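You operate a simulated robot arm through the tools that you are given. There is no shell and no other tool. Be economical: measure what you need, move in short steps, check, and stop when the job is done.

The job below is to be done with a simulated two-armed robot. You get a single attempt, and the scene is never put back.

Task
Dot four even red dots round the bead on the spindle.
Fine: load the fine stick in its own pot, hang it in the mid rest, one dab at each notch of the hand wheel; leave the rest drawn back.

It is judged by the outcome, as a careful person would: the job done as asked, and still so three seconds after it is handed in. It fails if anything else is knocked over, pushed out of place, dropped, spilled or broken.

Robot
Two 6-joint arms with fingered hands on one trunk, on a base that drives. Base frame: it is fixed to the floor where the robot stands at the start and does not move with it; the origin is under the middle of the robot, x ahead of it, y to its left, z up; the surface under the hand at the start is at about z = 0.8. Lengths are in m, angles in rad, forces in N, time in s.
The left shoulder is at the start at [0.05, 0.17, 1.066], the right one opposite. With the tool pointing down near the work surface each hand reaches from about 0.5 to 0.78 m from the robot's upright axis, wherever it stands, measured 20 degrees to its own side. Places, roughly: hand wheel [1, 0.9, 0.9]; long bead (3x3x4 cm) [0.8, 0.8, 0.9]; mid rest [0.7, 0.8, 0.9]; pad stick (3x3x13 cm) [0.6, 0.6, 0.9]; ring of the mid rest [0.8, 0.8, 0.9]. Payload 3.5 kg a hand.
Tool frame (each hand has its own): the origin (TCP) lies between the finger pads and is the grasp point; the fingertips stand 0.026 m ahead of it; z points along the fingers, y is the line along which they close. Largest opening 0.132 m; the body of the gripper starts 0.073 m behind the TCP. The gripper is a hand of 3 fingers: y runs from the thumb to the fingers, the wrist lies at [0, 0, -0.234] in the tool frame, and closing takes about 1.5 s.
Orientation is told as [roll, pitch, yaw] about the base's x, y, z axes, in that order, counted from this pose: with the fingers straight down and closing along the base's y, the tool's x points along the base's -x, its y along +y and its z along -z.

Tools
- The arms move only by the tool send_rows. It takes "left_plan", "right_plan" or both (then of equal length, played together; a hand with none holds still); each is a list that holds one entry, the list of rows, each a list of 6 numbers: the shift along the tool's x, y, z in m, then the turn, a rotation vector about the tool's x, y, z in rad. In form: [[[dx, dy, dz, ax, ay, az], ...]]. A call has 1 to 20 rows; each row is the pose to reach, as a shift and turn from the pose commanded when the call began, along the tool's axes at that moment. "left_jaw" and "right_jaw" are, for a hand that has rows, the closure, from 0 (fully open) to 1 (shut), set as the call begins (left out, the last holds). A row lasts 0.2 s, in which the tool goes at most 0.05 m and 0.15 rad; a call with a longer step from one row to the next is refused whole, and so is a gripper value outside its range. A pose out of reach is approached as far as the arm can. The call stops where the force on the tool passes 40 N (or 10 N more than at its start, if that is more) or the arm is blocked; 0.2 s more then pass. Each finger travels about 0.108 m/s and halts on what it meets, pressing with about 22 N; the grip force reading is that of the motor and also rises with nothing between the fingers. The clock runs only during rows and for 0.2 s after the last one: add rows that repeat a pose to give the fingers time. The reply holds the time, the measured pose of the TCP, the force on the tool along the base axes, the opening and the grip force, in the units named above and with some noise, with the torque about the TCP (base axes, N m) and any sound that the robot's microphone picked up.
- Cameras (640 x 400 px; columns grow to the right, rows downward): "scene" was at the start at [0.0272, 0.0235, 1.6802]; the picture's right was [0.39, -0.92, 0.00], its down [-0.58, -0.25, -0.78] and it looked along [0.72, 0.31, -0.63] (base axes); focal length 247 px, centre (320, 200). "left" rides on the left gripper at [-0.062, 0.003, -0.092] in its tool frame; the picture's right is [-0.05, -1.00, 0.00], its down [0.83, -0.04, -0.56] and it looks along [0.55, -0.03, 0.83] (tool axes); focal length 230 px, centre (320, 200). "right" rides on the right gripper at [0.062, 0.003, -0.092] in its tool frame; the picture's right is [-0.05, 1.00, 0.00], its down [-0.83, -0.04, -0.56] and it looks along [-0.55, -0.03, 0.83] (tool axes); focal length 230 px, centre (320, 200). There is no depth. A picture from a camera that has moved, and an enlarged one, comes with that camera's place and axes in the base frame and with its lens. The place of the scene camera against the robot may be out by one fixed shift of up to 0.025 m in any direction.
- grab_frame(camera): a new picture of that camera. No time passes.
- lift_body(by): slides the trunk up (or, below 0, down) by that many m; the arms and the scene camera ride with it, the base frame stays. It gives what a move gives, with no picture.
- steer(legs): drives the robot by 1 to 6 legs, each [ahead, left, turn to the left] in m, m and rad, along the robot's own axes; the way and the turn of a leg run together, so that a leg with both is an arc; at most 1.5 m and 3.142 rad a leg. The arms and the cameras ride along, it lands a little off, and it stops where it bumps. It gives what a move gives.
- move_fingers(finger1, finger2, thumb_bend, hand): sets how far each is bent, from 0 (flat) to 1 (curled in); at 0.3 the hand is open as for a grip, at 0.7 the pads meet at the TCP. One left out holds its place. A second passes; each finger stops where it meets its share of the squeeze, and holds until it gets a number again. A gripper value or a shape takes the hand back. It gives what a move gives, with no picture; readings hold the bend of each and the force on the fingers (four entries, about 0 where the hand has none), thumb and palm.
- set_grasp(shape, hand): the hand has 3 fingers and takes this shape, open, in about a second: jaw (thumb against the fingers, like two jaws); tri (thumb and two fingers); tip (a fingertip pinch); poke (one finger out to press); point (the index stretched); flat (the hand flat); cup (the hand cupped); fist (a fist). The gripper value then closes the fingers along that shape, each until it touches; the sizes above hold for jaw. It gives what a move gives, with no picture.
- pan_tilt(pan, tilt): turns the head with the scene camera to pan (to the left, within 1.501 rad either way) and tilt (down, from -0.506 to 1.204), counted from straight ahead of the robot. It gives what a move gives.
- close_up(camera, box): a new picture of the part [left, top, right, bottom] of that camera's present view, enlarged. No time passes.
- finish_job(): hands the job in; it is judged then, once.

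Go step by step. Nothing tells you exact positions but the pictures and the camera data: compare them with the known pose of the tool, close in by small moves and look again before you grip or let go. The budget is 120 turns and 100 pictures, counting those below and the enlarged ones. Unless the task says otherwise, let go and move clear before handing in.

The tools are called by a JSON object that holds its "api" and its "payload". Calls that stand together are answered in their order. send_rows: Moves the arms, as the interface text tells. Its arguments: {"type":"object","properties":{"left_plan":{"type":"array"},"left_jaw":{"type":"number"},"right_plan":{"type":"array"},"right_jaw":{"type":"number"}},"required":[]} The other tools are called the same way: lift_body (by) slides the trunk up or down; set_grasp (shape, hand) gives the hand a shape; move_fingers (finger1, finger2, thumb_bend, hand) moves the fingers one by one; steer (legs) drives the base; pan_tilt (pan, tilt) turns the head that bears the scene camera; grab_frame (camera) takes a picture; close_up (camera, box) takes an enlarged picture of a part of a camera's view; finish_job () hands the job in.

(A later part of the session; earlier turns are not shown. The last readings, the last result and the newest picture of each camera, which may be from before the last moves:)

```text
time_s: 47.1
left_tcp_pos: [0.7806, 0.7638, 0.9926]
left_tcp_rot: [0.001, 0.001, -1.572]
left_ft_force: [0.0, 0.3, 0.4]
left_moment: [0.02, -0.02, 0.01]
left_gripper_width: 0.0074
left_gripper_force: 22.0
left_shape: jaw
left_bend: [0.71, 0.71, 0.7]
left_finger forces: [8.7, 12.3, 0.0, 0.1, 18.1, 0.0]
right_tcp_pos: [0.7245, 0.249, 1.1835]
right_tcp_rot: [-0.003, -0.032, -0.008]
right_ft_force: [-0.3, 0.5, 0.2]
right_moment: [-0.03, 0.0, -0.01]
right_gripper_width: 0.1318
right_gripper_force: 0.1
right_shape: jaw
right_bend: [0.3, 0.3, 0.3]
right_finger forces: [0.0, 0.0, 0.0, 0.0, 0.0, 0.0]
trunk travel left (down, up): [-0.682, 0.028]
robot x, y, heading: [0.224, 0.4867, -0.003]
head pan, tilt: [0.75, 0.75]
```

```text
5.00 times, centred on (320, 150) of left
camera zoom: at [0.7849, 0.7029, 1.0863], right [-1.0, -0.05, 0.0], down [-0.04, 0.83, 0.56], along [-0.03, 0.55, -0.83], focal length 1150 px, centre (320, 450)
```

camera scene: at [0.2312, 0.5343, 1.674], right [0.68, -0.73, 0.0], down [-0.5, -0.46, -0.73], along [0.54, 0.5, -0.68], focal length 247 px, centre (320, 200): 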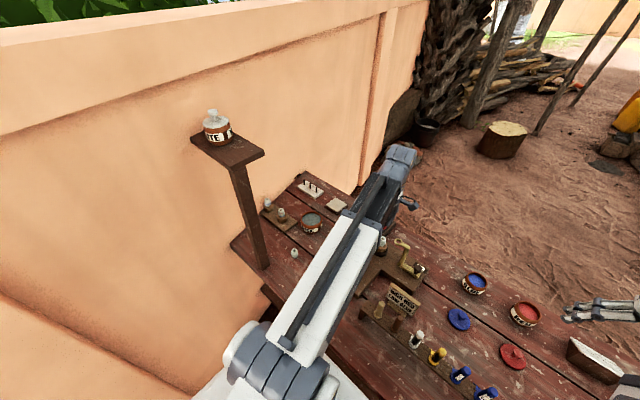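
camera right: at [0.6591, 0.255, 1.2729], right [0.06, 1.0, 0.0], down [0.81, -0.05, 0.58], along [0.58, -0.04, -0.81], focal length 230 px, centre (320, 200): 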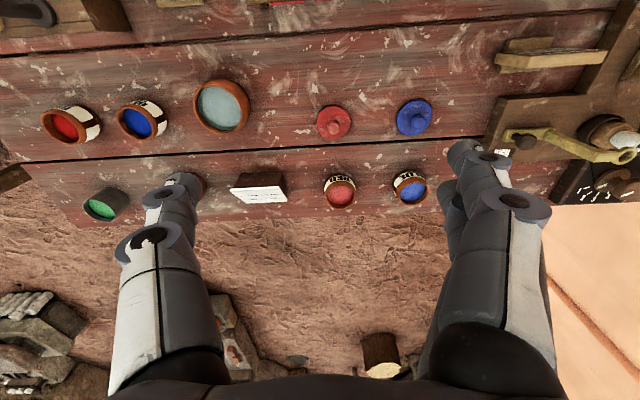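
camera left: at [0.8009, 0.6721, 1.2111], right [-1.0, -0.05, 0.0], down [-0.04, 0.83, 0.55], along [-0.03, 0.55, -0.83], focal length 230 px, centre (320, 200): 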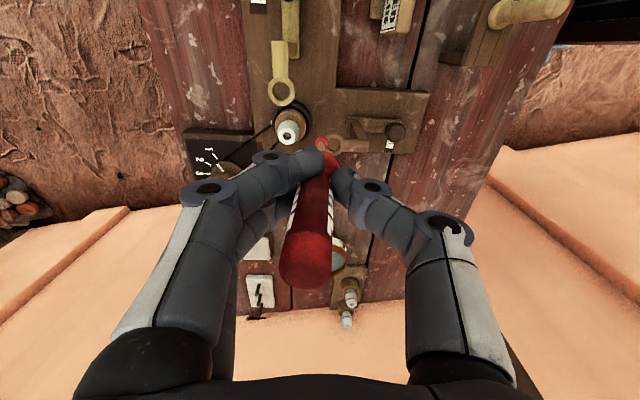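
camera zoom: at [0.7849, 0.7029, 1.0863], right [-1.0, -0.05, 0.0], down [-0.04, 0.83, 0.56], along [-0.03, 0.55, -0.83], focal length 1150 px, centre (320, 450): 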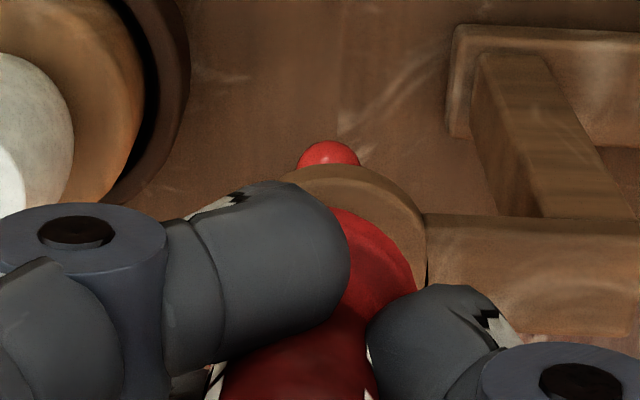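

The ball shows below the ring and the flange nearly covers the hole. I'll continue in tiny steps until it seats.

{"api": "send_rows", "payload": {"left_plan": [[[0, 0, 0.002, 0, 0, 0], [0, 0, 0.004, 0, 0, 0], [0, 0, 0.006, 0, 0, 0]]]}}

{"api": "close_up", "payload": {"camera": "left", "box": [270, 110, 370, 190]}}

```text
time_s: 48.0
left_tcp_pos: [0.7809, 0.7634, 0.9873]
left_tcp_rot: [0.0, 0.0, -1.571]
left_ft_force: [0.2, -0.2, -0.2]
left_moment: [0.04, -0.02, 0.01]
left_gripper_width: 0.0074
left_gripper_force: 21.8
left_shape: jaw
left_bend: [0.71, 0.71, 0.7]
left_finger forces: [8.9, 12.2, 0.0, 0.0, 18.1, 0.0]
right_tcp_pos: [0.7243, 0.2494, 1.1815]
right_tcp_rot: [-0.003, -0.031, -0.008]
right_ft_force: [0.0, -0.5, -0.4]
right_moment: [0.01, -0.02, 0.02]
right_gripper_width: 0.132
right_gripper_force: 0.1
right_shape: jaw
right_bend: [0.3, 0.3, 0.3]
right_finger forces: [0.0, 0.0, 0.0, 0.1, 0.1, 0.1]
trunk travel left (down, up): [-0.682, 0.028]
robot x, y, heading: [0.2243, 0.4867, -0.001]
head pan, tilt: [0.75, 0.75]
```

```text
5.00 times, centred on (320, 150) of left
camera zoom: at [0.7847, 0.7033, 1.0803], right [-1.0, -0.05, 0.0], down [-0.04, 0.83, 0.56], along [-0.03, 0.55, -0.83], focal length 1150 px, centre (320, 450)
```

zoom: 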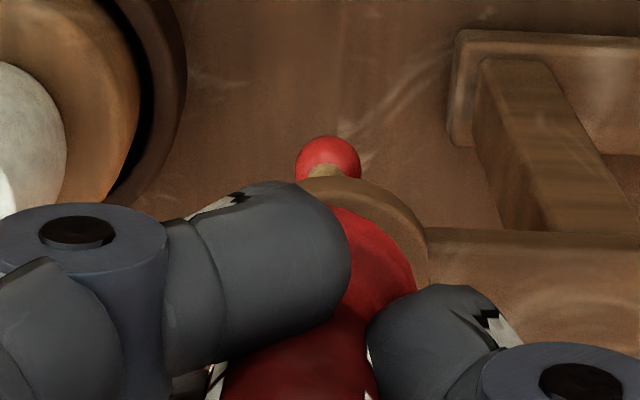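

Still no contact force; continuing down in small steps.

{"api": "send_rows", "payload": {"left_plan": [[[0, 0, 0.002, 0, 0, 0], [0, 0, 0.004, 0, 0, 0], [0, 0, 0.006, 0, 0, 0], [0, 0, 0.006, 0, 0, 0]]]}}

```text
time_s: 49.0
left_tcp_pos: [0.7803, 0.7638, 0.9817]
left_tcp_rot: [0.0, 0.0, -1.57]
left_ft_force: [-0.9, 4.1, 8.6]
left_moment: [0.17, 0.01, 0.01]
left_gripper_width: 0.008
left_gripper_force: 22.1
left_shape: jaw
left_bend: [0.71, 0.72, 0.71]
left_finger forces: [8.3, 15.4, 0.0, 0.0, 21.1, 0.0]
right_tcp_pos: [0.7232, 0.2505, 1.1811]
right_tcp_rot: [-0.003, -0.031, -0.008]
right_ft_force: [0.5, 0.2, 0.3]
right_moment: [0.05, 0.0, 0.0]
right_gripper_width: 0.1318
right_gripper_force: 0.1
right_shape: jaw
right_bend: [0.3, 0.3, 0.3]
right_finger forces: [0.0, 0.1, 0.1, 0.0, 0.0, 0.1]
trunk travel left (down, up): [-0.682, 0.028]
robot x, y, heading: [0.2216, 0.4885, 0.003]
head pan, tilt: [0.75, 0.75]
```

The flange has seated (about 9 N upward). I'll ease up 1 mm and open the fingers, then look.

{"api": "send_rows", "payload": {"left_plan": [[[0, 0, -0.002, 0, 0, 0], [0, 0, -0.002, 0, 0, 0], [0, 0, -0.002, 0, 0, 0], [0, 0, -0.002, 0, 0, 0], [0, 0, -0.002, 0, 0, 0], [0, 0, -0.002, 0, 0, 0]]], "left_jaw": 0.5}}

{"api": "grab_frame", "payload": {"camera": "left"}}

```text
time_s: 50.4
left_tcp_pos: [0.7822, 0.7633, 0.9833]
left_tcp_rot: [-0.001, 0.001, -1.57]
left_ft_force: [-0.1, 0.5, 0.0]
left_moment: [0.0, -0.04, -0.03]
left_gripper_width: 0.0657
left_gripper_force: 0.0
left_shape: jaw
left_bend: [0.73, 0.73, 0.7]
left_finger forces: [0.0, 0.0, 0.0, 0.0, 0.0, 0.0]
right_tcp_pos: [0.7242, 0.25, 1.1825]
right_tcp_rot: [-0.005, -0.031, -0.009]
right_ft_force: [0.5, -0.5, 0.5]
right_moment: [-0.01, 0.01, 0.01]
right_gripper_width: 0.1318
right_gripper_force: 0.0
right_shape: jaw
right_bend: [0.3, 0.3, 0.3]
right_finger forces: [0.0, 0.0, 0.2, 0.0, 0.0, 0.1]
trunk travel left (down, up): [-0.682, 0.028]
robot x, y, heading: [0.219, 0.4899, 0.007]
head pan, tilt: [0.75, 0.75]
```

```text
39 pictures are left
camera left: at [0.785, 0.7031, 1.0765], right [-1.0, -0.05, 0.0], down [-0.04, 0.83, 0.56], along [-0.03, 0.55, -0.83], focal length 230 px, centre (320, 200)
```

left: 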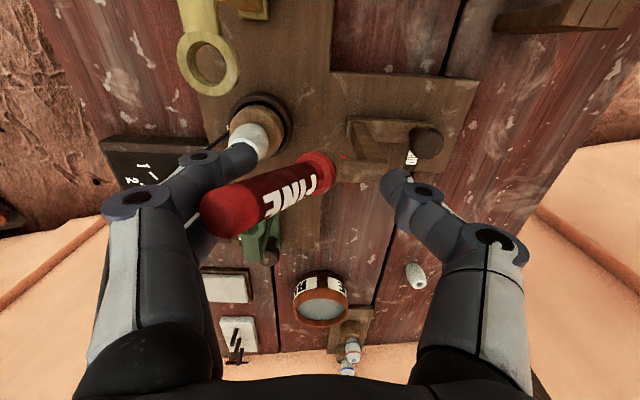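

On release the stick leaned over toward the fingers inside the ring. I'll close gently again to bring it upright.

{"api": "send_rows", "payload": {"left_plan": [[[0, 0, 0, 0, 0, 0], [0, 0, 0, 0, 0, 0], [0, 0, 0, 0, 0, 0], [0, 0, 0, 0, 0, 0]]], "left_jaw": 0.75}}

{"api": "close_up", "payload": {"camera": "left", "box": [180, 100, 420, 260]}}

```text
time_s: 51.4
left_tcp_pos: [0.7808, 0.7634, 0.9841]
left_tcp_rot: [0.0, 0.0, -1.57]
left_ft_force: [-0.3, -0.1, -0.8]
left_moment: [-0.02, 0.02, -0.04]
left_gripper_width: 0.0333
left_gripper_force: 0.0
left_shape: jaw
left_bend: [0.73, 0.73, 0.7]
left_finger forces: [0.1, 0.0, 0.1, 0.1, 0.1, 0.0]
right_tcp_pos: [0.7237, 0.25, 1.1836]
right_tcp_rot: [-0.003, -0.032, -0.009]
right_ft_force: [-0.6, 0.4, 0.5]
right_moment: [-0.02, -0.01, 0.01]
right_gripper_width: 0.1318
right_gripper_force: 0.0
right_shape: jaw
right_bend: [0.3, 0.3, 0.3]
right_finger forces: [0.0, 0.0, 0.0, 0.1, 0.0, 0.0]
trunk travel left (down, up): [-0.682, 0.028]
robot x, y, heading: [0.2204, 0.4846, 0.001]
head pan, tilt: [0.75, 0.75]
```

```text
2.50 times, centred on (300, 180) of left
camera zoom: at [0.785, 0.7031, 1.0765], right [-1.0, -0.05, 0.0], down [-0.04, 0.83, 0.56], along [-0.03, 0.55, -0.83], focal length 575 px, centre (370, 250)
```

zoom: 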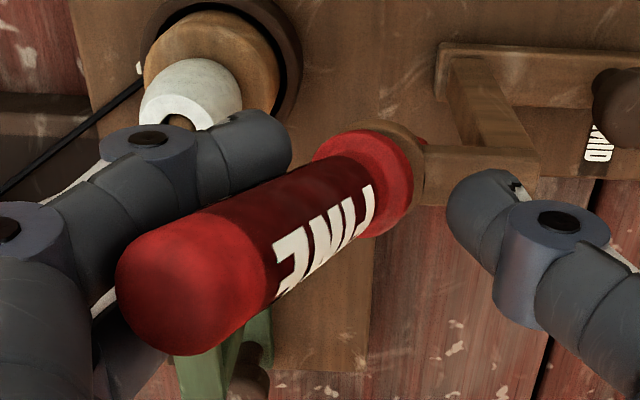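

The stick leans about 33° toward the bead in its ring, straddled by the two fingers. I'll open, rise clear, then push it upright from the bead side with closed fingers so its flange sits flat.

{"api": "send_rows", "payload": {"left_plan": [[[0, 0, 0, 0, 0, 0], [0, 0, 0, 0, 0, 0], [0, 0, -0.02, 0, 0, 0], [0, 0, -0.04, 0, 0, 0], [0, 0, -0.07, 0, 0, 0], [0, 0, -0.11, 0, 0, 0], [0, 0, -0.13, 0, 0, 0], [0, 0, -0.13, 0, 0, 0]]], "left_jaw": 0.4}}

{"api": "grab_frame", "payload": {"camera": "left"}}

```text
time_s: 53.1
left_tcp_pos: [0.78, 0.7638, 1.1139]
left_tcp_rot: [0.0, -0.001, -1.571]
left_ft_force: [0.1, -0.1, 0.3]
left_moment: [-0.01, 0.01, -0.01]
left_gripper_width: 0.079
left_gripper_force: 0.1
left_shape: jaw
left_bend: [0.71, 0.71, 0.71]
left_finger forces: [0.1, 0.0, 0.0, 0.1, 0.2, 0.1]
right_tcp_pos: [0.7243, 0.249, 1.1821]
right_tcp_rot: [-0.003, -0.032, -0.008]
right_ft_force: [-0.1, 0.3, 0.2]
right_moment: [-0.01, 0.01, 0.02]
right_gripper_width: 0.1321
right_gripper_force: 0.1
right_shape: jaw
right_bend: [0.3, 0.3, 0.3]
right_finger forces: [0.0, 0.0, 0.0, 0.1, 0.1, 0.0]
trunk travel left (down, up): [-0.682, 0.028]
robot x, y, heading: [0.2198, 0.4905, -0.0]
head pan, tilt: [0.75, 0.75]
```

```text
37 pictures are left
camera left: at [0.7846, 0.7029, 1.2062], right [-1.0, -0.05, 0.0], down [-0.04, 0.83, 0.56], along [-0.03, 0.55, -0.83], focal length 230 px, centre (320, 200)
```

left: 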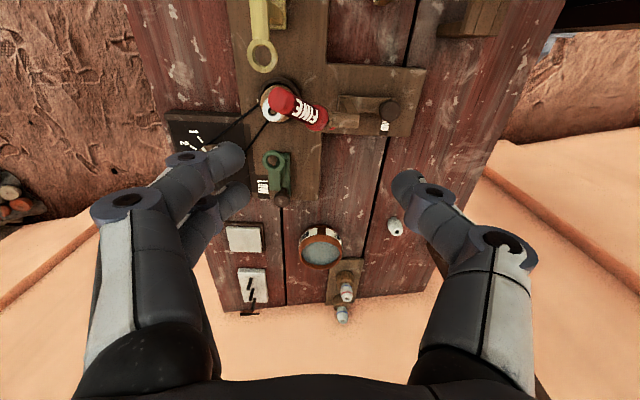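

I'll enlarge to judge how far the stick leans now.

{"api": "close_up", "payload": {"camera": "left", "box": [230, 60, 400, 180]}}

```text
3.33 times, centred on (315, 120) of left
camera zoom: at [0.7846, 0.7029, 1.2062], right [-1.0, -0.05, 0.0], down [-0.04, 0.83, 0.56], along [-0.03, 0.55, -0.83], focal length 767 px, centre (337, 467)
```

zoom: 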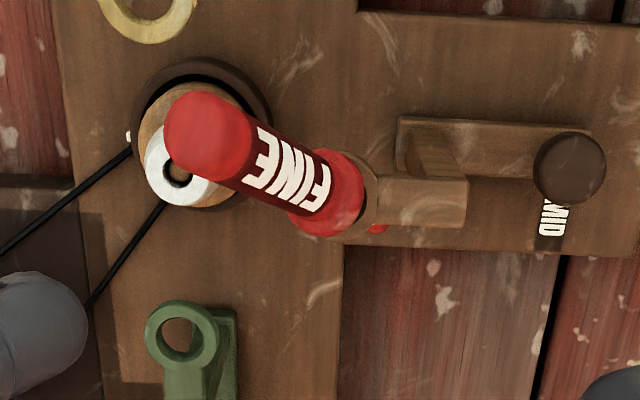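

The handle leans about 40° toward (+x, −y). I'll turn the hand so the single thumb is on that side and can push it upright without the finger gap getting in the way.

{"api": "send_rows", "payload": {"left_plan": [[[0, 0, 0, 0, 0, -0.145], [0, 0, 0, 0, 0, -0.29], [0, 0, 0, 0, 0, -0.435], [0, 0, 0, 0, 0, -0.58], [0, 0, 0, 0, 0, -0.725], [0, 0, 0, 0, 0, -0.87], [0, 0, 0, 0, 0, -1.015], [0, 0, 0, 0, 0, -1.16], [0, 0, 0, 0, 0, -1.305], [0, 0, 0, 0, 0, -1.45], [0, 0, 0, 0, 0, -1.595], [0, 0, 0, 0, 0, -1.74], [0, 0, 0, 0, 0, -1.885], [0, 0, 0, 0, 0, -2.03], [0, 0, 0, 0, 0, -2.175], [0, 0, 0, 0, 0, -2.32], [0, 0, 0, 0, 0, -2.46], [0, 0, 0, 0, 0, -2.46]]], "left_jaw": 0.0}}

{"api": "grab_frame", "payload": {"camera": "left"}}

```text
time_s: 57.0
left_tcp_pos: [0.7805, 0.7622, 1.1138]
left_tcp_rot: [0.0, -0.001, 0.891]
left_ft_force: [-0.1, 0.3, 0.7]
left_moment: [-0.03, 0.02, 0.01]
left_gripper_width: 0.1319
left_gripper_force: 0.0
left_shape: jaw
left_bend: [0.3, 0.3, 0.3]
left_finger forces: [0.1, 0.1, 0.0, 0.0, 0.0, 0.1]
right_tcp_pos: [0.7248, 0.2495, 1.1814]
right_tcp_rot: [-0.003, -0.032, -0.009]
right_ft_force: [-0.2, -0.4, 0.7]
right_moment: [-0.04, 0.01, -0.02]
right_gripper_width: 0.132
right_gripper_force: 0.0
right_shape: jaw
right_bend: [0.3, 0.3, 0.3]
right_finger forces: [0.0, 0.0, 0.1, 0.1, 0.1, 0.0]
trunk travel left (down, up): [-0.682, 0.028]
robot x, y, heading: [0.2213, 0.4863, -0.001]
head pan, tilt: [0.75, 0.75]
```

```text
35 pictures are left
camera left: at [0.8181, 0.8143, 1.2065], right [0.81, -0.59, 0.0], down [-0.49, -0.67, 0.56], along [-0.33, -0.45, -0.83], focal length 230 px, centre (320, 200)
```

left: 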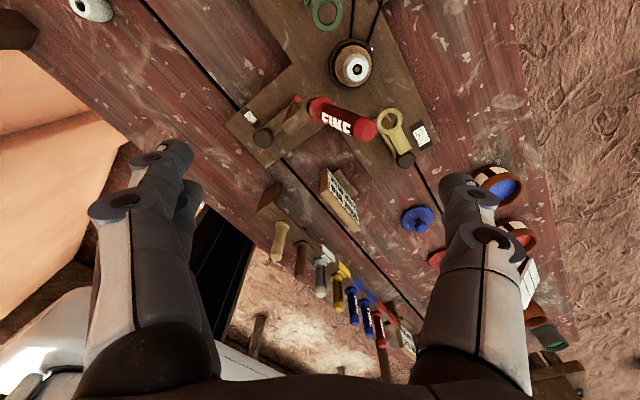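

The thumb is on the leaning side. I'll lower toward it, with a small shift so the thumb clears the handle top, and look again.

{"api": "send_rows", "payload": {"left_plan": [[[0, -0.008, 0.03, 0, 0, 0], [0, -0.008, 0.06, 0, 0, 0], [0, -0.008, 0.08, 0, 0, 0], [0, -0.008, 0.08, 0, 0, 0]]]}}

{"api": "grab_frame", "payload": {"camera": "left"}}

```text
time_s: 58.0
left_tcp_pos: [0.7885, 0.7586, 1.0331]
left_tcp_rot: [0.0, 0.0, 0.888]
left_ft_force: [-0.4, -1.0, -0.5]
left_moment: [0.0, 0.0, 0.0]
left_gripper_width: 0.1318
left_gripper_force: 0.0
left_shape: jaw
left_bend: [0.3, 0.3, 0.3]
left_finger forces: [0.0, 0.0, 0.0, 0.1, 0.0, 0.1]
right_tcp_pos: [0.7235, 0.2489, 1.1832]
right_tcp_rot: [-0.003, -0.032, -0.008]
right_ft_force: [-0.1, 0.4, 0.1]
right_moment: [0.0, -0.04, -0.01]
right_gripper_width: 0.1319
right_gripper_force: 0.1
right_shape: jaw
right_bend: [0.3, 0.3, 0.3]
right_finger forces: [0.0, 0.1, 0.0, 0.0, 0.0, 0.0]
trunk travel left (down, up): [-0.682, 0.028]
robot x, y, heading: [0.2246, 0.4871, 0.003]
head pan, tilt: [0.75, 0.75]
```

```text
34 pictures are left
camera left: at [0.8246, 0.809, 1.1261], right [0.81, -0.59, 0.0], down [-0.49, -0.67, 0.55], along [-0.33, -0.45, -0.83], focal length 230 px, centre (320, 200)
```

left: 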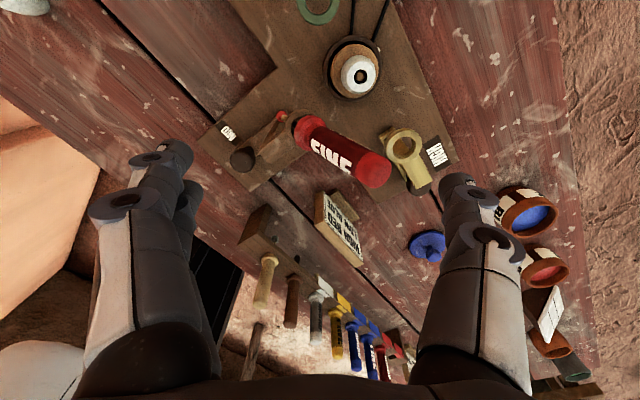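

Geometry agrees: the handle top is at about (0.816, 0.738, 1.0). I'll shift 6 mm to line the thumb up and lower so the fingertips are at z≈0.965.

{"api": "send_rows", "payload": {"left_plan": [[[0.006, 0, 0, 0, 0, 0], [0.006, 0, 0.015, 0, 0, 0], [0.006, 0, 0.03, 0, 0, 0], [0.006, 0, 0.041, 0, 0, 0], [0.006, 0, 0.041, 0, 0, 0]]]}}

{"api": "grab_frame", "payload": {"camera": "left"}}

```text
time_s: 59.1
left_tcp_pos: [0.7841, 0.7541, 0.9927]
left_tcp_rot: [0.001, -0.001, 0.889]
left_ft_force: [0.4, 0.7, 0.3]
left_moment: [-0.03, 0.01, -0.03]
left_gripper_width: 0.1318
left_gripper_force: 0.0
left_shape: jaw
left_bend: [0.3, 0.3, 0.3]
left_finger forces: [0.0, 0.0, 0.1, 0.1, 0.0, 0.0]
right_tcp_pos: [0.7236, 0.2497, 1.1825]
right_tcp_rot: [-0.004, -0.033, -0.01]
right_ft_force: [0.5, -0.4, 0.3]
right_moment: [-0.01, 0.03, 0.04]
right_gripper_width: 0.1315
right_gripper_force: 0.0
right_shape: jaw
right_bend: [0.3, 0.3, 0.3]
right_finger forces: [0.0, 0.0, 0.0, 0.0, 0.1, 0.0]
trunk travel left (down, up): [-0.682, 0.028]
robot x, y, heading: [0.2255, 0.4885, -0.0]
head pan, tilt: [0.75, 0.75]
```

```text
33 pictures are left
camera left: at [0.8203, 0.8047, 1.085], right [0.81, -0.59, 0.0], down [-0.49, -0.67, 0.56], along [-0.33, -0.45, -0.83], focal length 230 px, centre (320, 200)
```

left: 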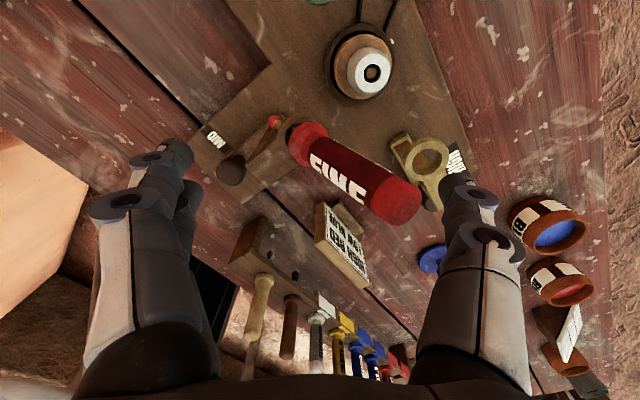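

The thumb lines up with the handle end. I'll sweep the hand 45 mm along its closing axis so the thumb pushes the handle upright.

{"api": "send_rows", "payload": {"left_plan": [[[0, 0.01, 0, 0, 0, 0], [0, 0.018, 0, 0, 0, 0], [0, 0.025, 0, 0, 0, 0], [0, 0.032, 0, 0, 0, 0], [0, 0.039, 0, 0, 0, 0], [0, 0.045, 0, 0, 0, 0], [0, 0.045, 0, 0, 0, 0]]]}}

{"api": "grab_frame", "payload": {"camera": "left"}}

```text
time_s: 60.8
left_tcp_pos: [0.7482, 0.783, 0.9915]
left_tcp_rot: [-0.001, 0.0, 0.888]
left_ft_force: [0.0, -0.1, 0.5]
left_moment: [0.01, -0.01, 0.01]
left_gripper_width: 0.132
left_gripper_force: 0.1
left_shape: jaw
left_bend: [0.3, 0.3, 0.3]
left_finger forces: [0.0, 0.0, 0.0, 0.0, 0.0, 0.0]
right_tcp_pos: [0.7239, 0.2497, 1.1817]
right_tcp_rot: [-0.004, -0.032, -0.007]
right_ft_force: [-0.2, 0.9, -0.1]
right_moment: [-0.03, 0.0, 0.0]
right_gripper_width: 0.1321
right_gripper_force: 0.2
right_shape: jaw
right_bend: [0.3, 0.3, 0.3]
right_finger forces: [0.0, 0.0, 0.0, 0.1, 0.0, 0.0]
trunk travel left (down, up): [-0.682, 0.028]
robot x, y, heading: [0.22, 0.4878, -0.001]
head pan, tilt: [0.75, 0.75]
```

```text
32 pictures are left
camera left: at [0.7852, 0.8331, 1.0852], right [0.81, -0.59, 0.0], down [-0.49, -0.67, 0.56], along [-0.33, -0.45, -0.83], focal length 230 px, centre (320, 200)
```

left: 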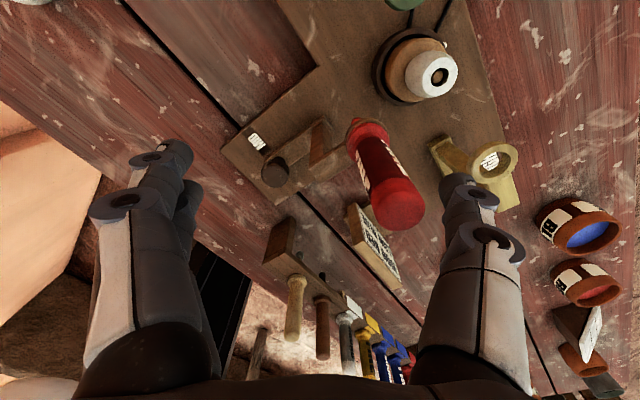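

The handle is upright with its flange flat on the ring again. I'll lift the hand clear and drive to a spot where the right hand can work the mid rest's knob and the left hand the wheel at the same time.

{"api": "send_rows", "payload": {"left_plan": [[[0, 0.005, -0.03, 0, 0, 0], [0, 0.005, -0.07, 0, 0, 0], [0, 0.005, -0.11, 0, 0, 0], [0, 0.005, -0.13, 0, 0, 0], [0, 0.005, -0.13, 0, 0, 0]]]}}

{"api": "steer", "payload": {"legs": [[0, 0.17, 0]]}}

{"api": "steer", "payload": {"legs": [[0.08, 0, 0]]}}

{"api": "pan_tilt", "payload": {"pan": 0.2, "tilt": 0.9}}

{"api": "grab_frame", "payload": {"camera": "scene"}}

```text
time_s: 62.0
left_tcp_pos: [0.7456, 0.786, 1.1229]
left_tcp_rot: [-0.001, 0.001, 0.888]
left_ft_force: [-0.1, 0.4, -0.1]
left_moment: [-0.02, 0.03, -0.01]
left_gripper_width: 0.132
left_gripper_force: 0.0
left_shape: jaw
left_bend: [0.3, 0.3, 0.3]
left_finger forces: [0.0, 0.0, 0.1, 0.0, 0.0, 0.0]
right_tcp_pos: [0.724, 0.2493, 1.1827]
right_tcp_rot: [-0.004, -0.031, -0.009]
right_ft_force: [0.5, 0.7, 0.4]
right_moment: [0.02, 0.06, 0.02]
right_gripper_width: 0.132
right_gripper_force: 0.0
right_shape: jaw
right_bend: [0.3, 0.3, 0.3]
right_finger forces: [0.0, 0.1, 0.0, 0.0, 0.1, 0.0]
trunk travel left (down, up): [-0.682, 0.028]
robot x, y, heading: [0.2247, 0.4905, 0.002]
head pan, tilt: [0.75, 0.75]
```

```text
time_s: 63.4
left_tcp_pos: [0.7454, 0.9564, 1.1216]
left_tcp_rot: [0.001, 0.001, 0.888]
left_ft_force: [-0.6, -0.1, 0.4]
left_moment: [-0.01, -0.01, 0.01]
left_gripper_width: 0.132
left_gripper_force: 0.1
left_shape: jaw
left_bend: [0.3, 0.3, 0.3]
left_finger forces: [0.0, 0.0, 0.0, 0.0, 0.0, 0.0]
right_tcp_pos: [0.7235, 0.4202, 1.1837]
right_tcp_rot: [-0.006, -0.031, -0.009]
right_ft_force: [-1.0, 0.5, 0.2]
right_moment: [-0.03, 0.01, 0.0]
right_gripper_width: 0.132
right_gripper_force: 0.2
right_shape: jaw
right_bend: [0.3, 0.3, 0.3]
right_finger forces: [0.0, 0.0, 0.0, 0.0, 0.1, 0.0]
trunk travel left (down, up): [-0.682, 0.028]
robot x, y, heading: [0.2237, 0.6573, 0.004]
head pan, tilt: [0.75, 0.75]
```

```text
time_s: 64.4
left_tcp_pos: [0.7608, 0.9561, 1.1226]
left_tcp_rot: [0.002, 0.0, 0.891]
left_ft_force: [0.6, -0.6, -0.1]
left_moment: [0.02, 0.0, 0.0]
left_gripper_width: 0.1317
left_gripper_force: 0.0
left_shape: jaw
left_bend: [0.3, 0.3, 0.3]
left_finger forces: [0.1, 0.0, 0.1, 0.0, 0.0, 0.1]
right_tcp_pos: [0.7404, 0.4183, 1.1832]
right_tcp_rot: [-0.004, -0.032, -0.006]
right_ft_force: [0.1, -0.2, -0.4]
right_moment: [0.0, 0.03, 0.0]
right_gripper_width: 0.1317
right_gripper_force: 0.1
right_shape: jaw
right_bend: [0.3, 0.3, 0.3]
right_finger forces: [0.1, 0.0, 0.0, 0.1, 0.0, 0.1]
trunk travel left (down, up): [-0.682, 0.028]
robot x, y, heading: [0.2391, 0.6564, 0.006]
head pan, tilt: [0.75, 0.75]
stopped in leg 1: the robot was blocked; the commanded pose is now the measured one
```

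```text
time_s: 65.3
left_tcp_pos: [0.7616, 0.9553, 1.1222]
left_tcp_rot: [0.0, 0.0, 0.89]
left_ft_force: [-0.7, -0.5, 0.0]
left_moment: [-0.02, 0.03, 0.01]
left_gripper_width: 0.1319
left_gripper_force: 0.0
left_shape: jaw
left_bend: [0.3, 0.3, 0.3]
left_finger forces: [0.0, 0.0, 0.0, 0.0, 0.0, 0.1]
right_tcp_pos: [0.741, 0.4186, 1.1838]
right_tcp_rot: [-0.002, -0.032, -0.006]
right_ft_force: [0.0, 0.4, 0.9]
right_moment: [0.0, 0.02, -0.01]
right_gripper_width: 0.1319
right_gripper_force: 0.1
right_shape: jaw
right_bend: [0.3, 0.3, 0.3]
right_finger forces: [0.0, 0.0, 0.1, 0.0, 0.0, 0.1]
trunk travel left (down, up): [-0.682, 0.028]
robot x, y, heading: [0.238, 0.6587, 0.007]
head pan, tilt: [0.201, 0.901]
```

```text
31 pictures are left
camera scene: at [0.2607, 0.662, 1.6621], right [0.2, -0.98, 0.0], down [-0.77, -0.16, -0.62], along [0.61, 0.13, -0.78], focal length 247 px, centre (320, 200)
```

scene: 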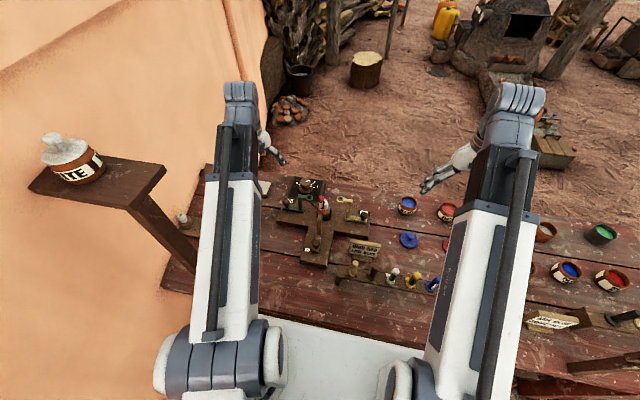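

The base is blocked at x≈0.24, so that's as far ahead as I get. The view between the arms is now clear; I'll enlarge the stand and check the sign board.

{"api": "close_up", "payload": {"camera": "scene", "box": [260, 165, 380, 265]}}

{"api": "close_up", "payload": {"camera": "scene", "box": [500, 280, 640, 400]}}

```text
4.00 times, centred on (320, 215) of scene
camera zoom: at [0.2607, 0.662, 1.6621], right [0.2, -0.98, 0.0], down [-0.77, -0.16, -0.62], along [0.61, 0.13, -0.78], focal length 989 px, centre (320, 140)
```

zoom: 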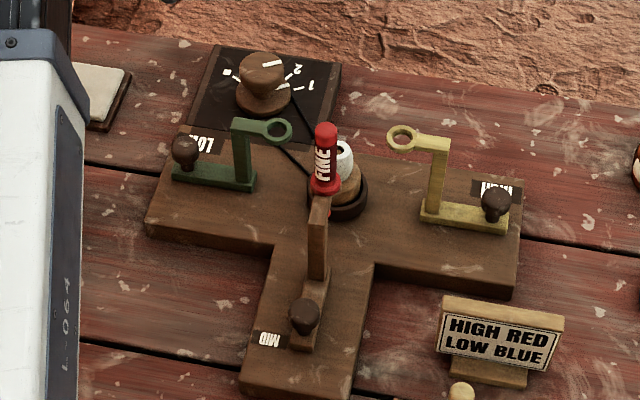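

```text
3.33 times, centred on (570, 340) of scene
camera zoom: at [0.2607, 0.662, 1.6621], right [0.2, -0.98, 0.0], down [-0.77, -0.16, -0.62], along [0.61, 0.13, -0.78], focal length 824 px, centre (-513, -267)
```

zoom: 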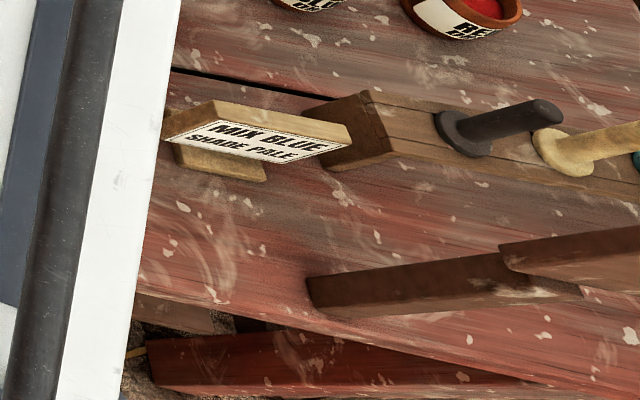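

The stick is upright in the MID ring and the wheel and knob are both reachable. The knob is near (0.685, 0.768, 0.86), the wheel near (0.947, 0.875, 0.89). I'll bring the right hand over the knob first.

{"api": "send_rows", "payload": {"right_plan": [[[0.01, 0.04, 0, 0, 0, 0], [0.02, 0.085, 0, 0, 0, 0], [0.03, 0.13, 0, 0, 0, 0], [0.04, 0.175, 0.01, 0, 0, 0], [0.05, 0.22, 0.03, 0, 0, 0], [0.056, 0.26, 0.05, 0, 0, 0], [0.056, 0.295, 0.08, 0, 0, 0], [0.056, 0.325, 0.11, 0, 0, 0], [0.056, 0.346, 0.145, 0, 0, 0], [0.056, 0.346, 0.18, 0, 0, 0], [0.056, 0.346, 0.18, 0, 0, 0]]], "right_jaw": 0.3}}

{"api": "grab_frame", "payload": {"camera": "right"}}

```text
refused: row 5 steps farther than a row can; nothing moved
```

```text
28 pictures are left
camera right: at [0.6762, 0.4238, 1.2723], right [0.06, 1.0, 0.0], down [0.81, -0.05, 0.58], along [0.58, -0.04, -0.81], focal length 230 px, centre (320, 200)
```

right: 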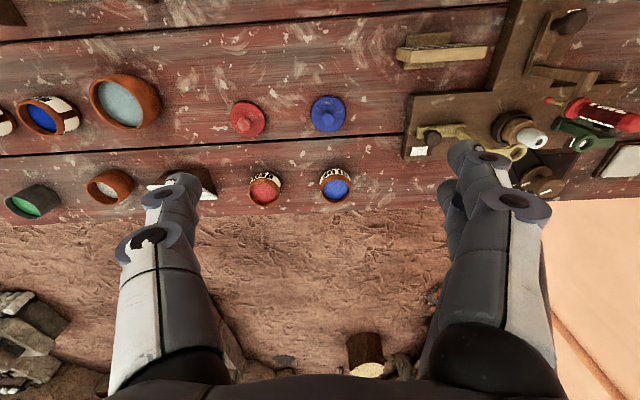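

A row was slightly too long; resending with smaller steps. The stick looks upright from this angle too.

{"api": "send_rows", "payload": {"right_plan": [[[0.01, 0.04, 0, 0, 0, 0], [0.02, 0.08, 0, 0, 0, 0], [0.03, 0.12, 0, 0, 0, 0], [0.04, 0.16, 0.01, 0, 0, 0], [0.05, 0.2, 0.025, 0, 0, 0], [0.056, 0.235, 0.045, 0, 0, 0], [0.056, 0.27, 0.07, 0, 0, 0], [0.056, 0.3, 0.1, 0, 0, 0], [0.056, 0.325, 0.13, 0, 0, 0], [0.056, 0.346, 0.16, 0, 0, 0], [0.056, 0.346, 0.18, 0, 0, 0], [0.056, 0.346, 0.18, 0, 0, 0]]], "right_jaw": 0.3}}

{"api": "grab_frame", "payload": {"camera": "right"}}

```text
time_s: 67.9
left_tcp_pos: [0.7608, 0.9554, 1.1214]
left_tcp_rot: [-0.001, -0.001, 0.889]
left_ft_force: [-0.3, 0.1, 1.0]
left_moment: [0.02, -0.02, -0.01]
left_gripper_width: 0.1318
left_gripper_force: 0.2
left_shape: jaw
left_bend: [0.3, 0.3, 0.3]
left_finger forces: [0.1, 0.0, 0.0, 0.1, 0.0, 0.0]
right_tcp_pos: [0.6929, 0.7662, 1.0002]
right_tcp_rot: [-0.004, -0.032, -0.007]
right_ft_force: [0.1, -0.1, 0.1]
right_moment: [-0.02, -0.01, 0.03]
right_gripper_width: 0.0926
right_gripper_force: 0.1
right_shape: jaw
right_bend: [0.67, 0.67, 0.64]
right_finger forces: [0.0, 0.1, 0.1, 0.1, 0.0, 0.0]
trunk travel left (down, up): [-0.682, 0.028]
robot x, y, heading: [0.2376, 0.6549, 0.001]
head pan, tilt: [0.201, 0.901]
```

```text
27 pictures are left
camera right: at [0.628, 0.7698, 1.0893], right [0.06, 1.0, 0.0], down [0.81, -0.05, 0.58], along [0.58, -0.04, -0.81], focal length 230 px, centre (320, 200)
```

right: 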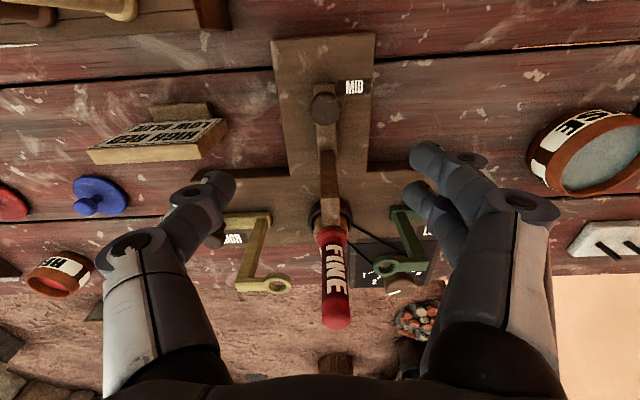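

The knob is centred between the right fingers. I'll align and lower to z≈0.87 around it.

{"api": "send_rows", "payload": {"right_plan": [[[0.012, 0.003, 0.03, 0, 0, 0], [0.012, 0.003, 0.06, 0, 0, 0], [0.012, 0.003, 0.09, 0, 0, 0], [0.012, 0.003, 0.115, 0, 0, 0], [0.012, 0.003, 0.13, 0, 0, 0], [0.012, 0.003, 0.13, 0, 0, 0]]], "right_jaw": 0.4}}

{"api": "grab_frame", "payload": {"camera": "right"}}

```text
time_s: 69.3
left_tcp_pos: [0.7614, 0.9559, 1.1225]
left_tcp_rot: [0.0, 0.001, 0.89]
left_ft_force: [-0.3, 0.9, 0.0]
left_moment: [0.04, 0.02, 0.02]
left_gripper_width: 0.1319
left_gripper_force: 0.0
left_shape: jaw
left_bend: [0.3, 0.3, 0.3]
left_finger forces: [0.0, 0.1, 0.0, 0.1, 0.1, 0.0]
right_tcp_pos: [0.6844, 0.7677, 0.8689]
right_tcp_rot: [-0.002, -0.031, -0.007]
right_ft_force: [-0.5, -0.6, 0.5]
right_moment: [0.02, 0.0, -0.02]
right_gripper_width: 0.0799
right_gripper_force: 0.0
right_shape: jaw
right_bend: [0.71, 0.71, 0.71]
right_finger forces: [0.1, 0.1, 0.0, 0.1, 0.1, 0.1]
trunk travel left (down, up): [-0.682, 0.028]
robot x, y, heading: [0.2379, 0.6553, 0.0]
head pan, tilt: [0.201, 0.901]
```

```text
26 pictures are left
camera right: at [0.6201, 0.7717, 0.9595], right [0.06, 1.0, 0.0], down [0.81, -0.05, 0.58], along [0.58, -0.04, -0.81], focal length 230 px, centre (320, 200)
```

right: 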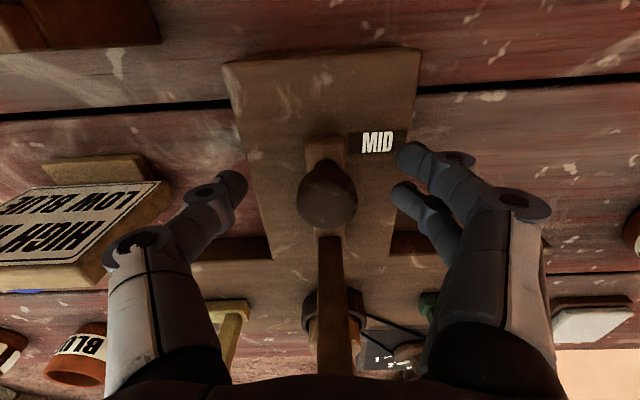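

The knob sits at the grasp point. I'll lower 6 mm and close on it.

{"api": "send_rows", "payload": {"right_plan": [[[-0.002, 0, 0.006, 0, 0, 0], [-0.002, 0, 0.006, 0, 0, 0], [-0.002, 0, 0.006, 0, 0, 0], [-0.002, 0, 0.006, 0, 0, 0], [-0.002, 0, 0.006, 0, 0, 0], [-0.002, 0, 0.006, 0, 0, 0]]], "right_jaw": 1.0}}

{"api": "grab_frame", "payload": {"camera": "right"}}

```text
time_s: 70.7
left_tcp_pos: [0.7602, 0.9559, 1.122]
left_tcp_rot: [0.001, 0.001, 0.891]
left_ft_force: [-1.1, 0.0, -0.3]
left_moment: [-0.01, 0.01, 0.0]
left_gripper_width: 0.1319
left_gripper_force: 0.0
left_shape: jaw
left_bend: [0.3, 0.3, 0.3]
left_finger forces: [0.0, 0.1, 0.0, 0.0, 0.0, 0.0]
right_tcp_pos: [0.6859, 0.7673, 0.8638]
right_tcp_rot: [-0.004, -0.032, -0.006]
right_ft_force: [0.7, -0.4, 2.8]
right_moment: [-0.01, -0.03, 0.01]
right_gripper_width: 0.0166
right_gripper_force: 22.0
right_shape: jaw
right_bend: [0.73, 0.73, 0.7]
right_finger forces: [9.4, 9.2, 0.0, 0.0, 17.9, 0.0]
trunk travel left (down, up): [-0.682, 0.028]
robot x, y, heading: [0.2405, 0.6576, 0.001]
head pan, tilt: [0.201, 0.901]
```

```text
25 pictures are left
camera right: at [0.6221, 0.7719, 0.9536], right [0.06, 1.0, 0.0], down [0.81, -0.05, 0.58], along [0.58, -0.04, -0.81], focal length 230 px, centre (320, 200)
```

right: 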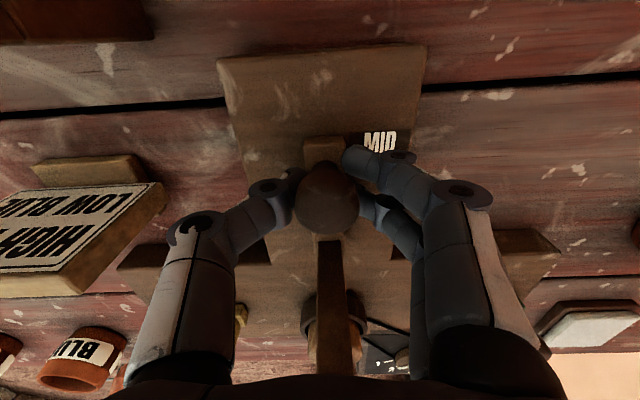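

The right hand holds the rest's knob evenly. Now the left hand goes over the wheel, turning back so it has room to turn counter-clockwise.

{"api": "send_rows", "payload": {"left_plan": [[[-0.004, -0.013, 0, 0, 0, 0.14], [-0.007, -0.026, 0, 0, 0, 0.28], [-0.01, -0.039, 0, 0, 0, 0.42], [-0.014, -0.052, 0, 0, 0, 0.56], [-0.017, -0.065, 0, 0, 0, 0.7], [-0.021, -0.078, 0, 0, 0, 0.84], [-0.024, -0.091, 0, 0, 0, 0.98], [-0.028, -0.104, 0, 0, 0, 1.12], [-0.031, -0.117, 0, 0, 0, 1.26], [-0.035, -0.13, 0, 0, 0, 1.4], [-0.038, -0.143, 0, 0, 0, 1.54], [-0.042, -0.156, 0.01, 0, 0, 1.68], [-0.045, -0.169, 0.02, 0, 0, 1.82], [-0.049, -0.182, 0.03, 0, 0, 1.96], [-0.052, -0.196, 0.04, 0, 0, 2.09], [-0.052, -0.196, 0.05, 0, 0, 2.09], [-0.052, -0.196, 0.05, 0, 0, 2.09]]], "left_jaw": 0.3}}

{"api": "grab_frame", "payload": {"camera": "left"}}

```text
time_s: 74.3
left_tcp_pos: [0.947, 0.8727, 1.0713]
left_tcp_rot: [0.002, -0.001, -1.201]
left_ft_force: [0.6, 0.0, 0.1]
left_moment: [0.0, 0.03, 0.02]
left_gripper_width: 0.0927
left_gripper_force: 0.0
left_shape: jaw
left_bend: [0.67, 0.67, 0.64]
left_finger forces: [0.0, 0.1, 0.0, 0.0, 0.0, 0.1]
right_tcp_pos: [0.6872, 0.7672, 0.8623]
right_tcp_rot: [-0.004, -0.033, -0.007]
right_ft_force: [1.4, 0.9, 4.3]
right_moment: [-0.02, -0.03, 0.01]
right_gripper_width: 0.0167
right_gripper_force: 21.9
right_shape: jaw
right_bend: [0.73, 0.73, 0.7]
right_finger forces: [9.7, 9.6, 0.0, 0.1, 18.6, 0.0]
trunk travel left (down, up): [-0.682, 0.028]
robot x, y, heading: [0.2364, 0.6573, 0.004]
head pan, tilt: [0.201, 0.901]
```

```text
24 pictures are left
camera left: at [0.9727, 0.8175, 1.1651], right [-0.91, -0.41, 0.0], down [-0.34, 0.76, 0.56], along [-0.23, 0.51, -0.83], focal length 230 px, centre (320, 200)
```

left: 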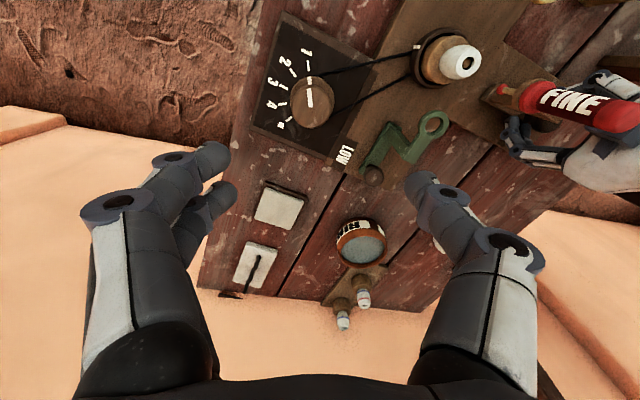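

Now the dial is fully visible. I'll enlarge it to read the notches.

{"api": "close_up", "payload": {"camera": "left", "box": [240, 20, 400, 140]}}

```text
3.33 times, centred on (320, 80) of left
camera zoom: at [0.9727, 0.8175, 1.1651], right [-0.91, -0.41, 0.0], down [-0.34, 0.76, 0.56], along [-0.23, 0.51, -0.83], focal length 767 px, centre (320, 600)
```

zoom: 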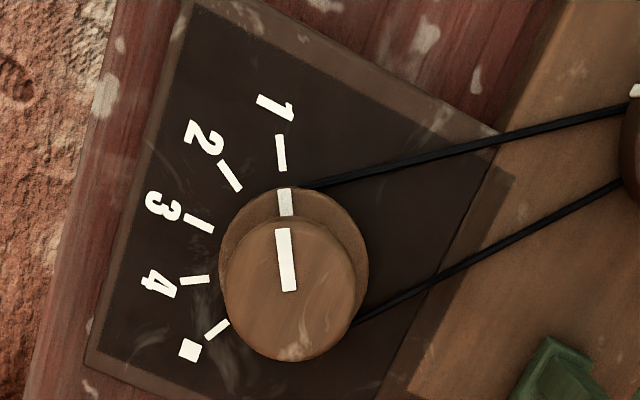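

The dial has notches 1–4 and a square, about 30° apart counter-clockwise, with the wheel now at 1. I'll start the first dab by sliding the rest 28 mm toward the bead and look before touching.

{"api": "send_rows", "payload": {"right_plan": [[[-0.004, 0, 0, 0, 0, 0], [-0.01, 0, 0, 0, 0, 0], [-0.016, 0, 0, 0, 0, 0], [-0.022, 0, 0, 0, 0, 0], [-0.028, 0, 0, 0, 0, 0], [-0.028, 0, 0, 0, 0, 0]]]}}

{"api": "close_up", "payload": {"camera": "left", "box": [400, 10, 600, 150]}}

```text
time_s: 75.7
left_tcp_pos: [0.9474, 0.8727, 1.0724]
left_tcp_rot: [0.001, -0.001, -1.201]
left_ft_force: [0.4, 0.1, -0.3]
left_moment: [0.0, 0.0, 0.03]
left_gripper_width: 0.0928
left_gripper_force: 0.0
left_shape: jaw
left_bend: [0.67, 0.67, 0.64]
left_finger forces: [0.1, 0.0, 0.1, 0.0, 0.1, 0.0]
right_tcp_pos: [0.7151, 0.768, 0.8634]
right_tcp_rot: [-0.003, -0.032, -0.008]
right_ft_force: [-1.1, -0.6, 0.7]
right_moment: [-0.01, -0.01, -0.01]
right_gripper_width: 0.0164
right_gripper_force: 22.0
right_shape: jaw
right_bend: [0.73, 0.73, 0.7]
right_finger forces: [8.8, 8.6, 0.1, 0.1, 16.2, 0.0]
trunk travel left (down, up): [-0.682, 0.028]
robot x, y, heading: [0.2397, 0.6572, -0.002]
head pan, tilt: [0.201, 0.901]
```

```text
2.86 times, centred on (500, 80) of left
camera zoom: at [0.9727, 0.8176, 1.1651], right [-0.91, -0.41, 0.0], down [-0.34, 0.76, 0.56], along [-0.23, 0.51, -0.83], focal length 657 px, centre (-194, 543)
```

zoom: 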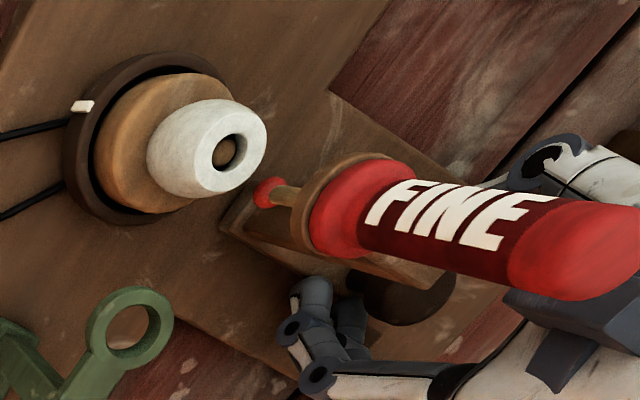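

The ball is close to the bead's side at mid height. I'll advance in 2 mm steps.

{"api": "send_rows", "payload": {"right_plan": [[[-0.002, 0, 0, 0, 0, 0], [-0.004, 0, 0, 0, 0, 0], [-0.006, 0, 0, 0, 0, 0], [-0.008, 0, 0, 0, 0, 0]]]}}

{"api": "close_up", "payload": {"camera": "left", "box": [430, 30, 550, 110]}}

```text
time_s: 76.7
left_tcp_pos: [0.9461, 0.8727, 1.0733]
left_tcp_rot: [0.0, 0.001, -1.2]
left_ft_force: [-0.4, -0.6, -0.5]
left_moment: [-0.01, -0.03, 0.0]
left_gripper_width: 0.0928
left_gripper_force: 0.1
left_shape: jaw
left_bend: [0.67, 0.67, 0.64]
left_finger forces: [0.0, 0.0, 0.0, 0.1, 0.1, 0.0]
right_tcp_pos: [0.7247, 0.7678, 0.8617]
right_tcp_rot: [-0.003, -0.031, -0.005]
right_ft_force: [-1.5, 1.1, 0.4]
right_moment: [-0.01, -0.01, -0.01]
right_gripper_width: 0.0164
right_gripper_force: 21.7
right_shape: jaw
right_bend: [0.73, 0.73, 0.7]
right_finger forces: [8.7, 8.2, 0.0, 0.0, 15.1, 0.0]
trunk travel left (down, up): [-0.682, 0.028]
robot x, y, heading: [0.2408, 0.6607, 0.002]
head pan, tilt: [0.201, 0.901]
```

```text
5.00 times, centred on (490, 70) of left
camera zoom: at [0.9727, 0.8176, 1.1651], right [-0.91, -0.41, 0.0], down [-0.34, 0.76, 0.56], along [-0.23, 0.51, -0.83], focal length 1150 px, centre (-530, 850)
```

zoom: 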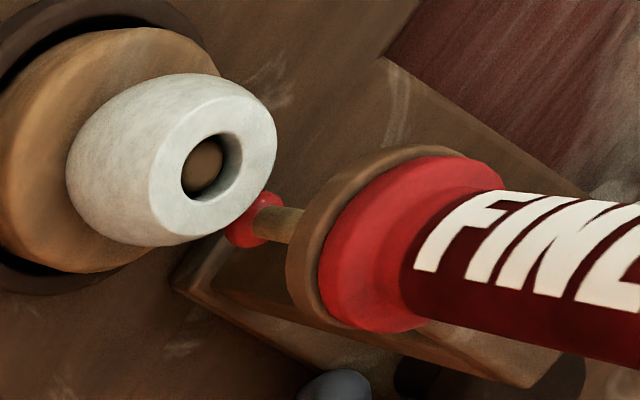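

Nearly there; 4 mm more in 1 mm-class steps.

{"api": "send_rows", "payload": {"right_plan": [[[-0.0015, 0, 0, 0, 0, 0], [-0.003, 0, 0, 0, 0, 0], [-0.004, 0, 0, 0, 0, 0]]]}}

{"api": "close_up", "payload": {"camera": "left", "box": [430, 30, 550, 110]}}

```text
time_s: 77.5
left_tcp_pos: [0.9463, 0.8731, 1.0734]
left_tcp_rot: [0.001, 0.0, -1.2]
left_ft_force: [-0.1, 0.4, 0.0]
left_moment: [0.03, -0.02, -0.04]
left_gripper_width: 0.093
left_gripper_force: 0.1
left_shape: jaw
left_bend: [0.67, 0.67, 0.64]
left_finger forces: [0.1, 0.1, 0.0, 0.1, 0.1, 0.1]
right_tcp_pos: [0.7274, 0.7682, 0.8651]
right_tcp_rot: [-0.002, -0.033, -0.009]
right_ft_force: [1.0, 1.8, 7.7]
right_moment: [0.3, -0.08, 0.06]
right_gripper_width: 0.0159
right_gripper_force: 22.5
right_shape: jaw
right_bend: [0.73, 0.74, 0.71]
right_finger forces: [7.1, 16.1, 0.0, 0.0, 18.2, 0.0]
trunk travel left (down, up): [-0.682, 0.028]
robot x, y, heading: [0.2385, 0.6571, -0.0]
head pan, tilt: [0.201, 0.901]
```

```text
5.00 times, centred on (490, 70) of left
camera zoom: at [0.9722, 0.8175, 1.1658], right [-0.91, -0.41, 0.0], down [-0.34, 0.76, 0.56], along [-0.23, 0.51, -0.83], focal length 1150 px, centre (-530, 850)
```

zoom: 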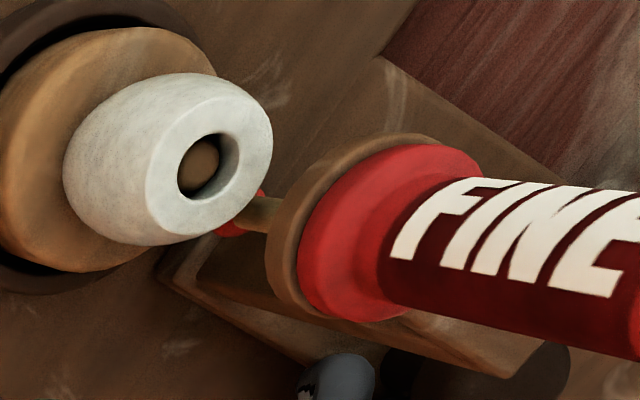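

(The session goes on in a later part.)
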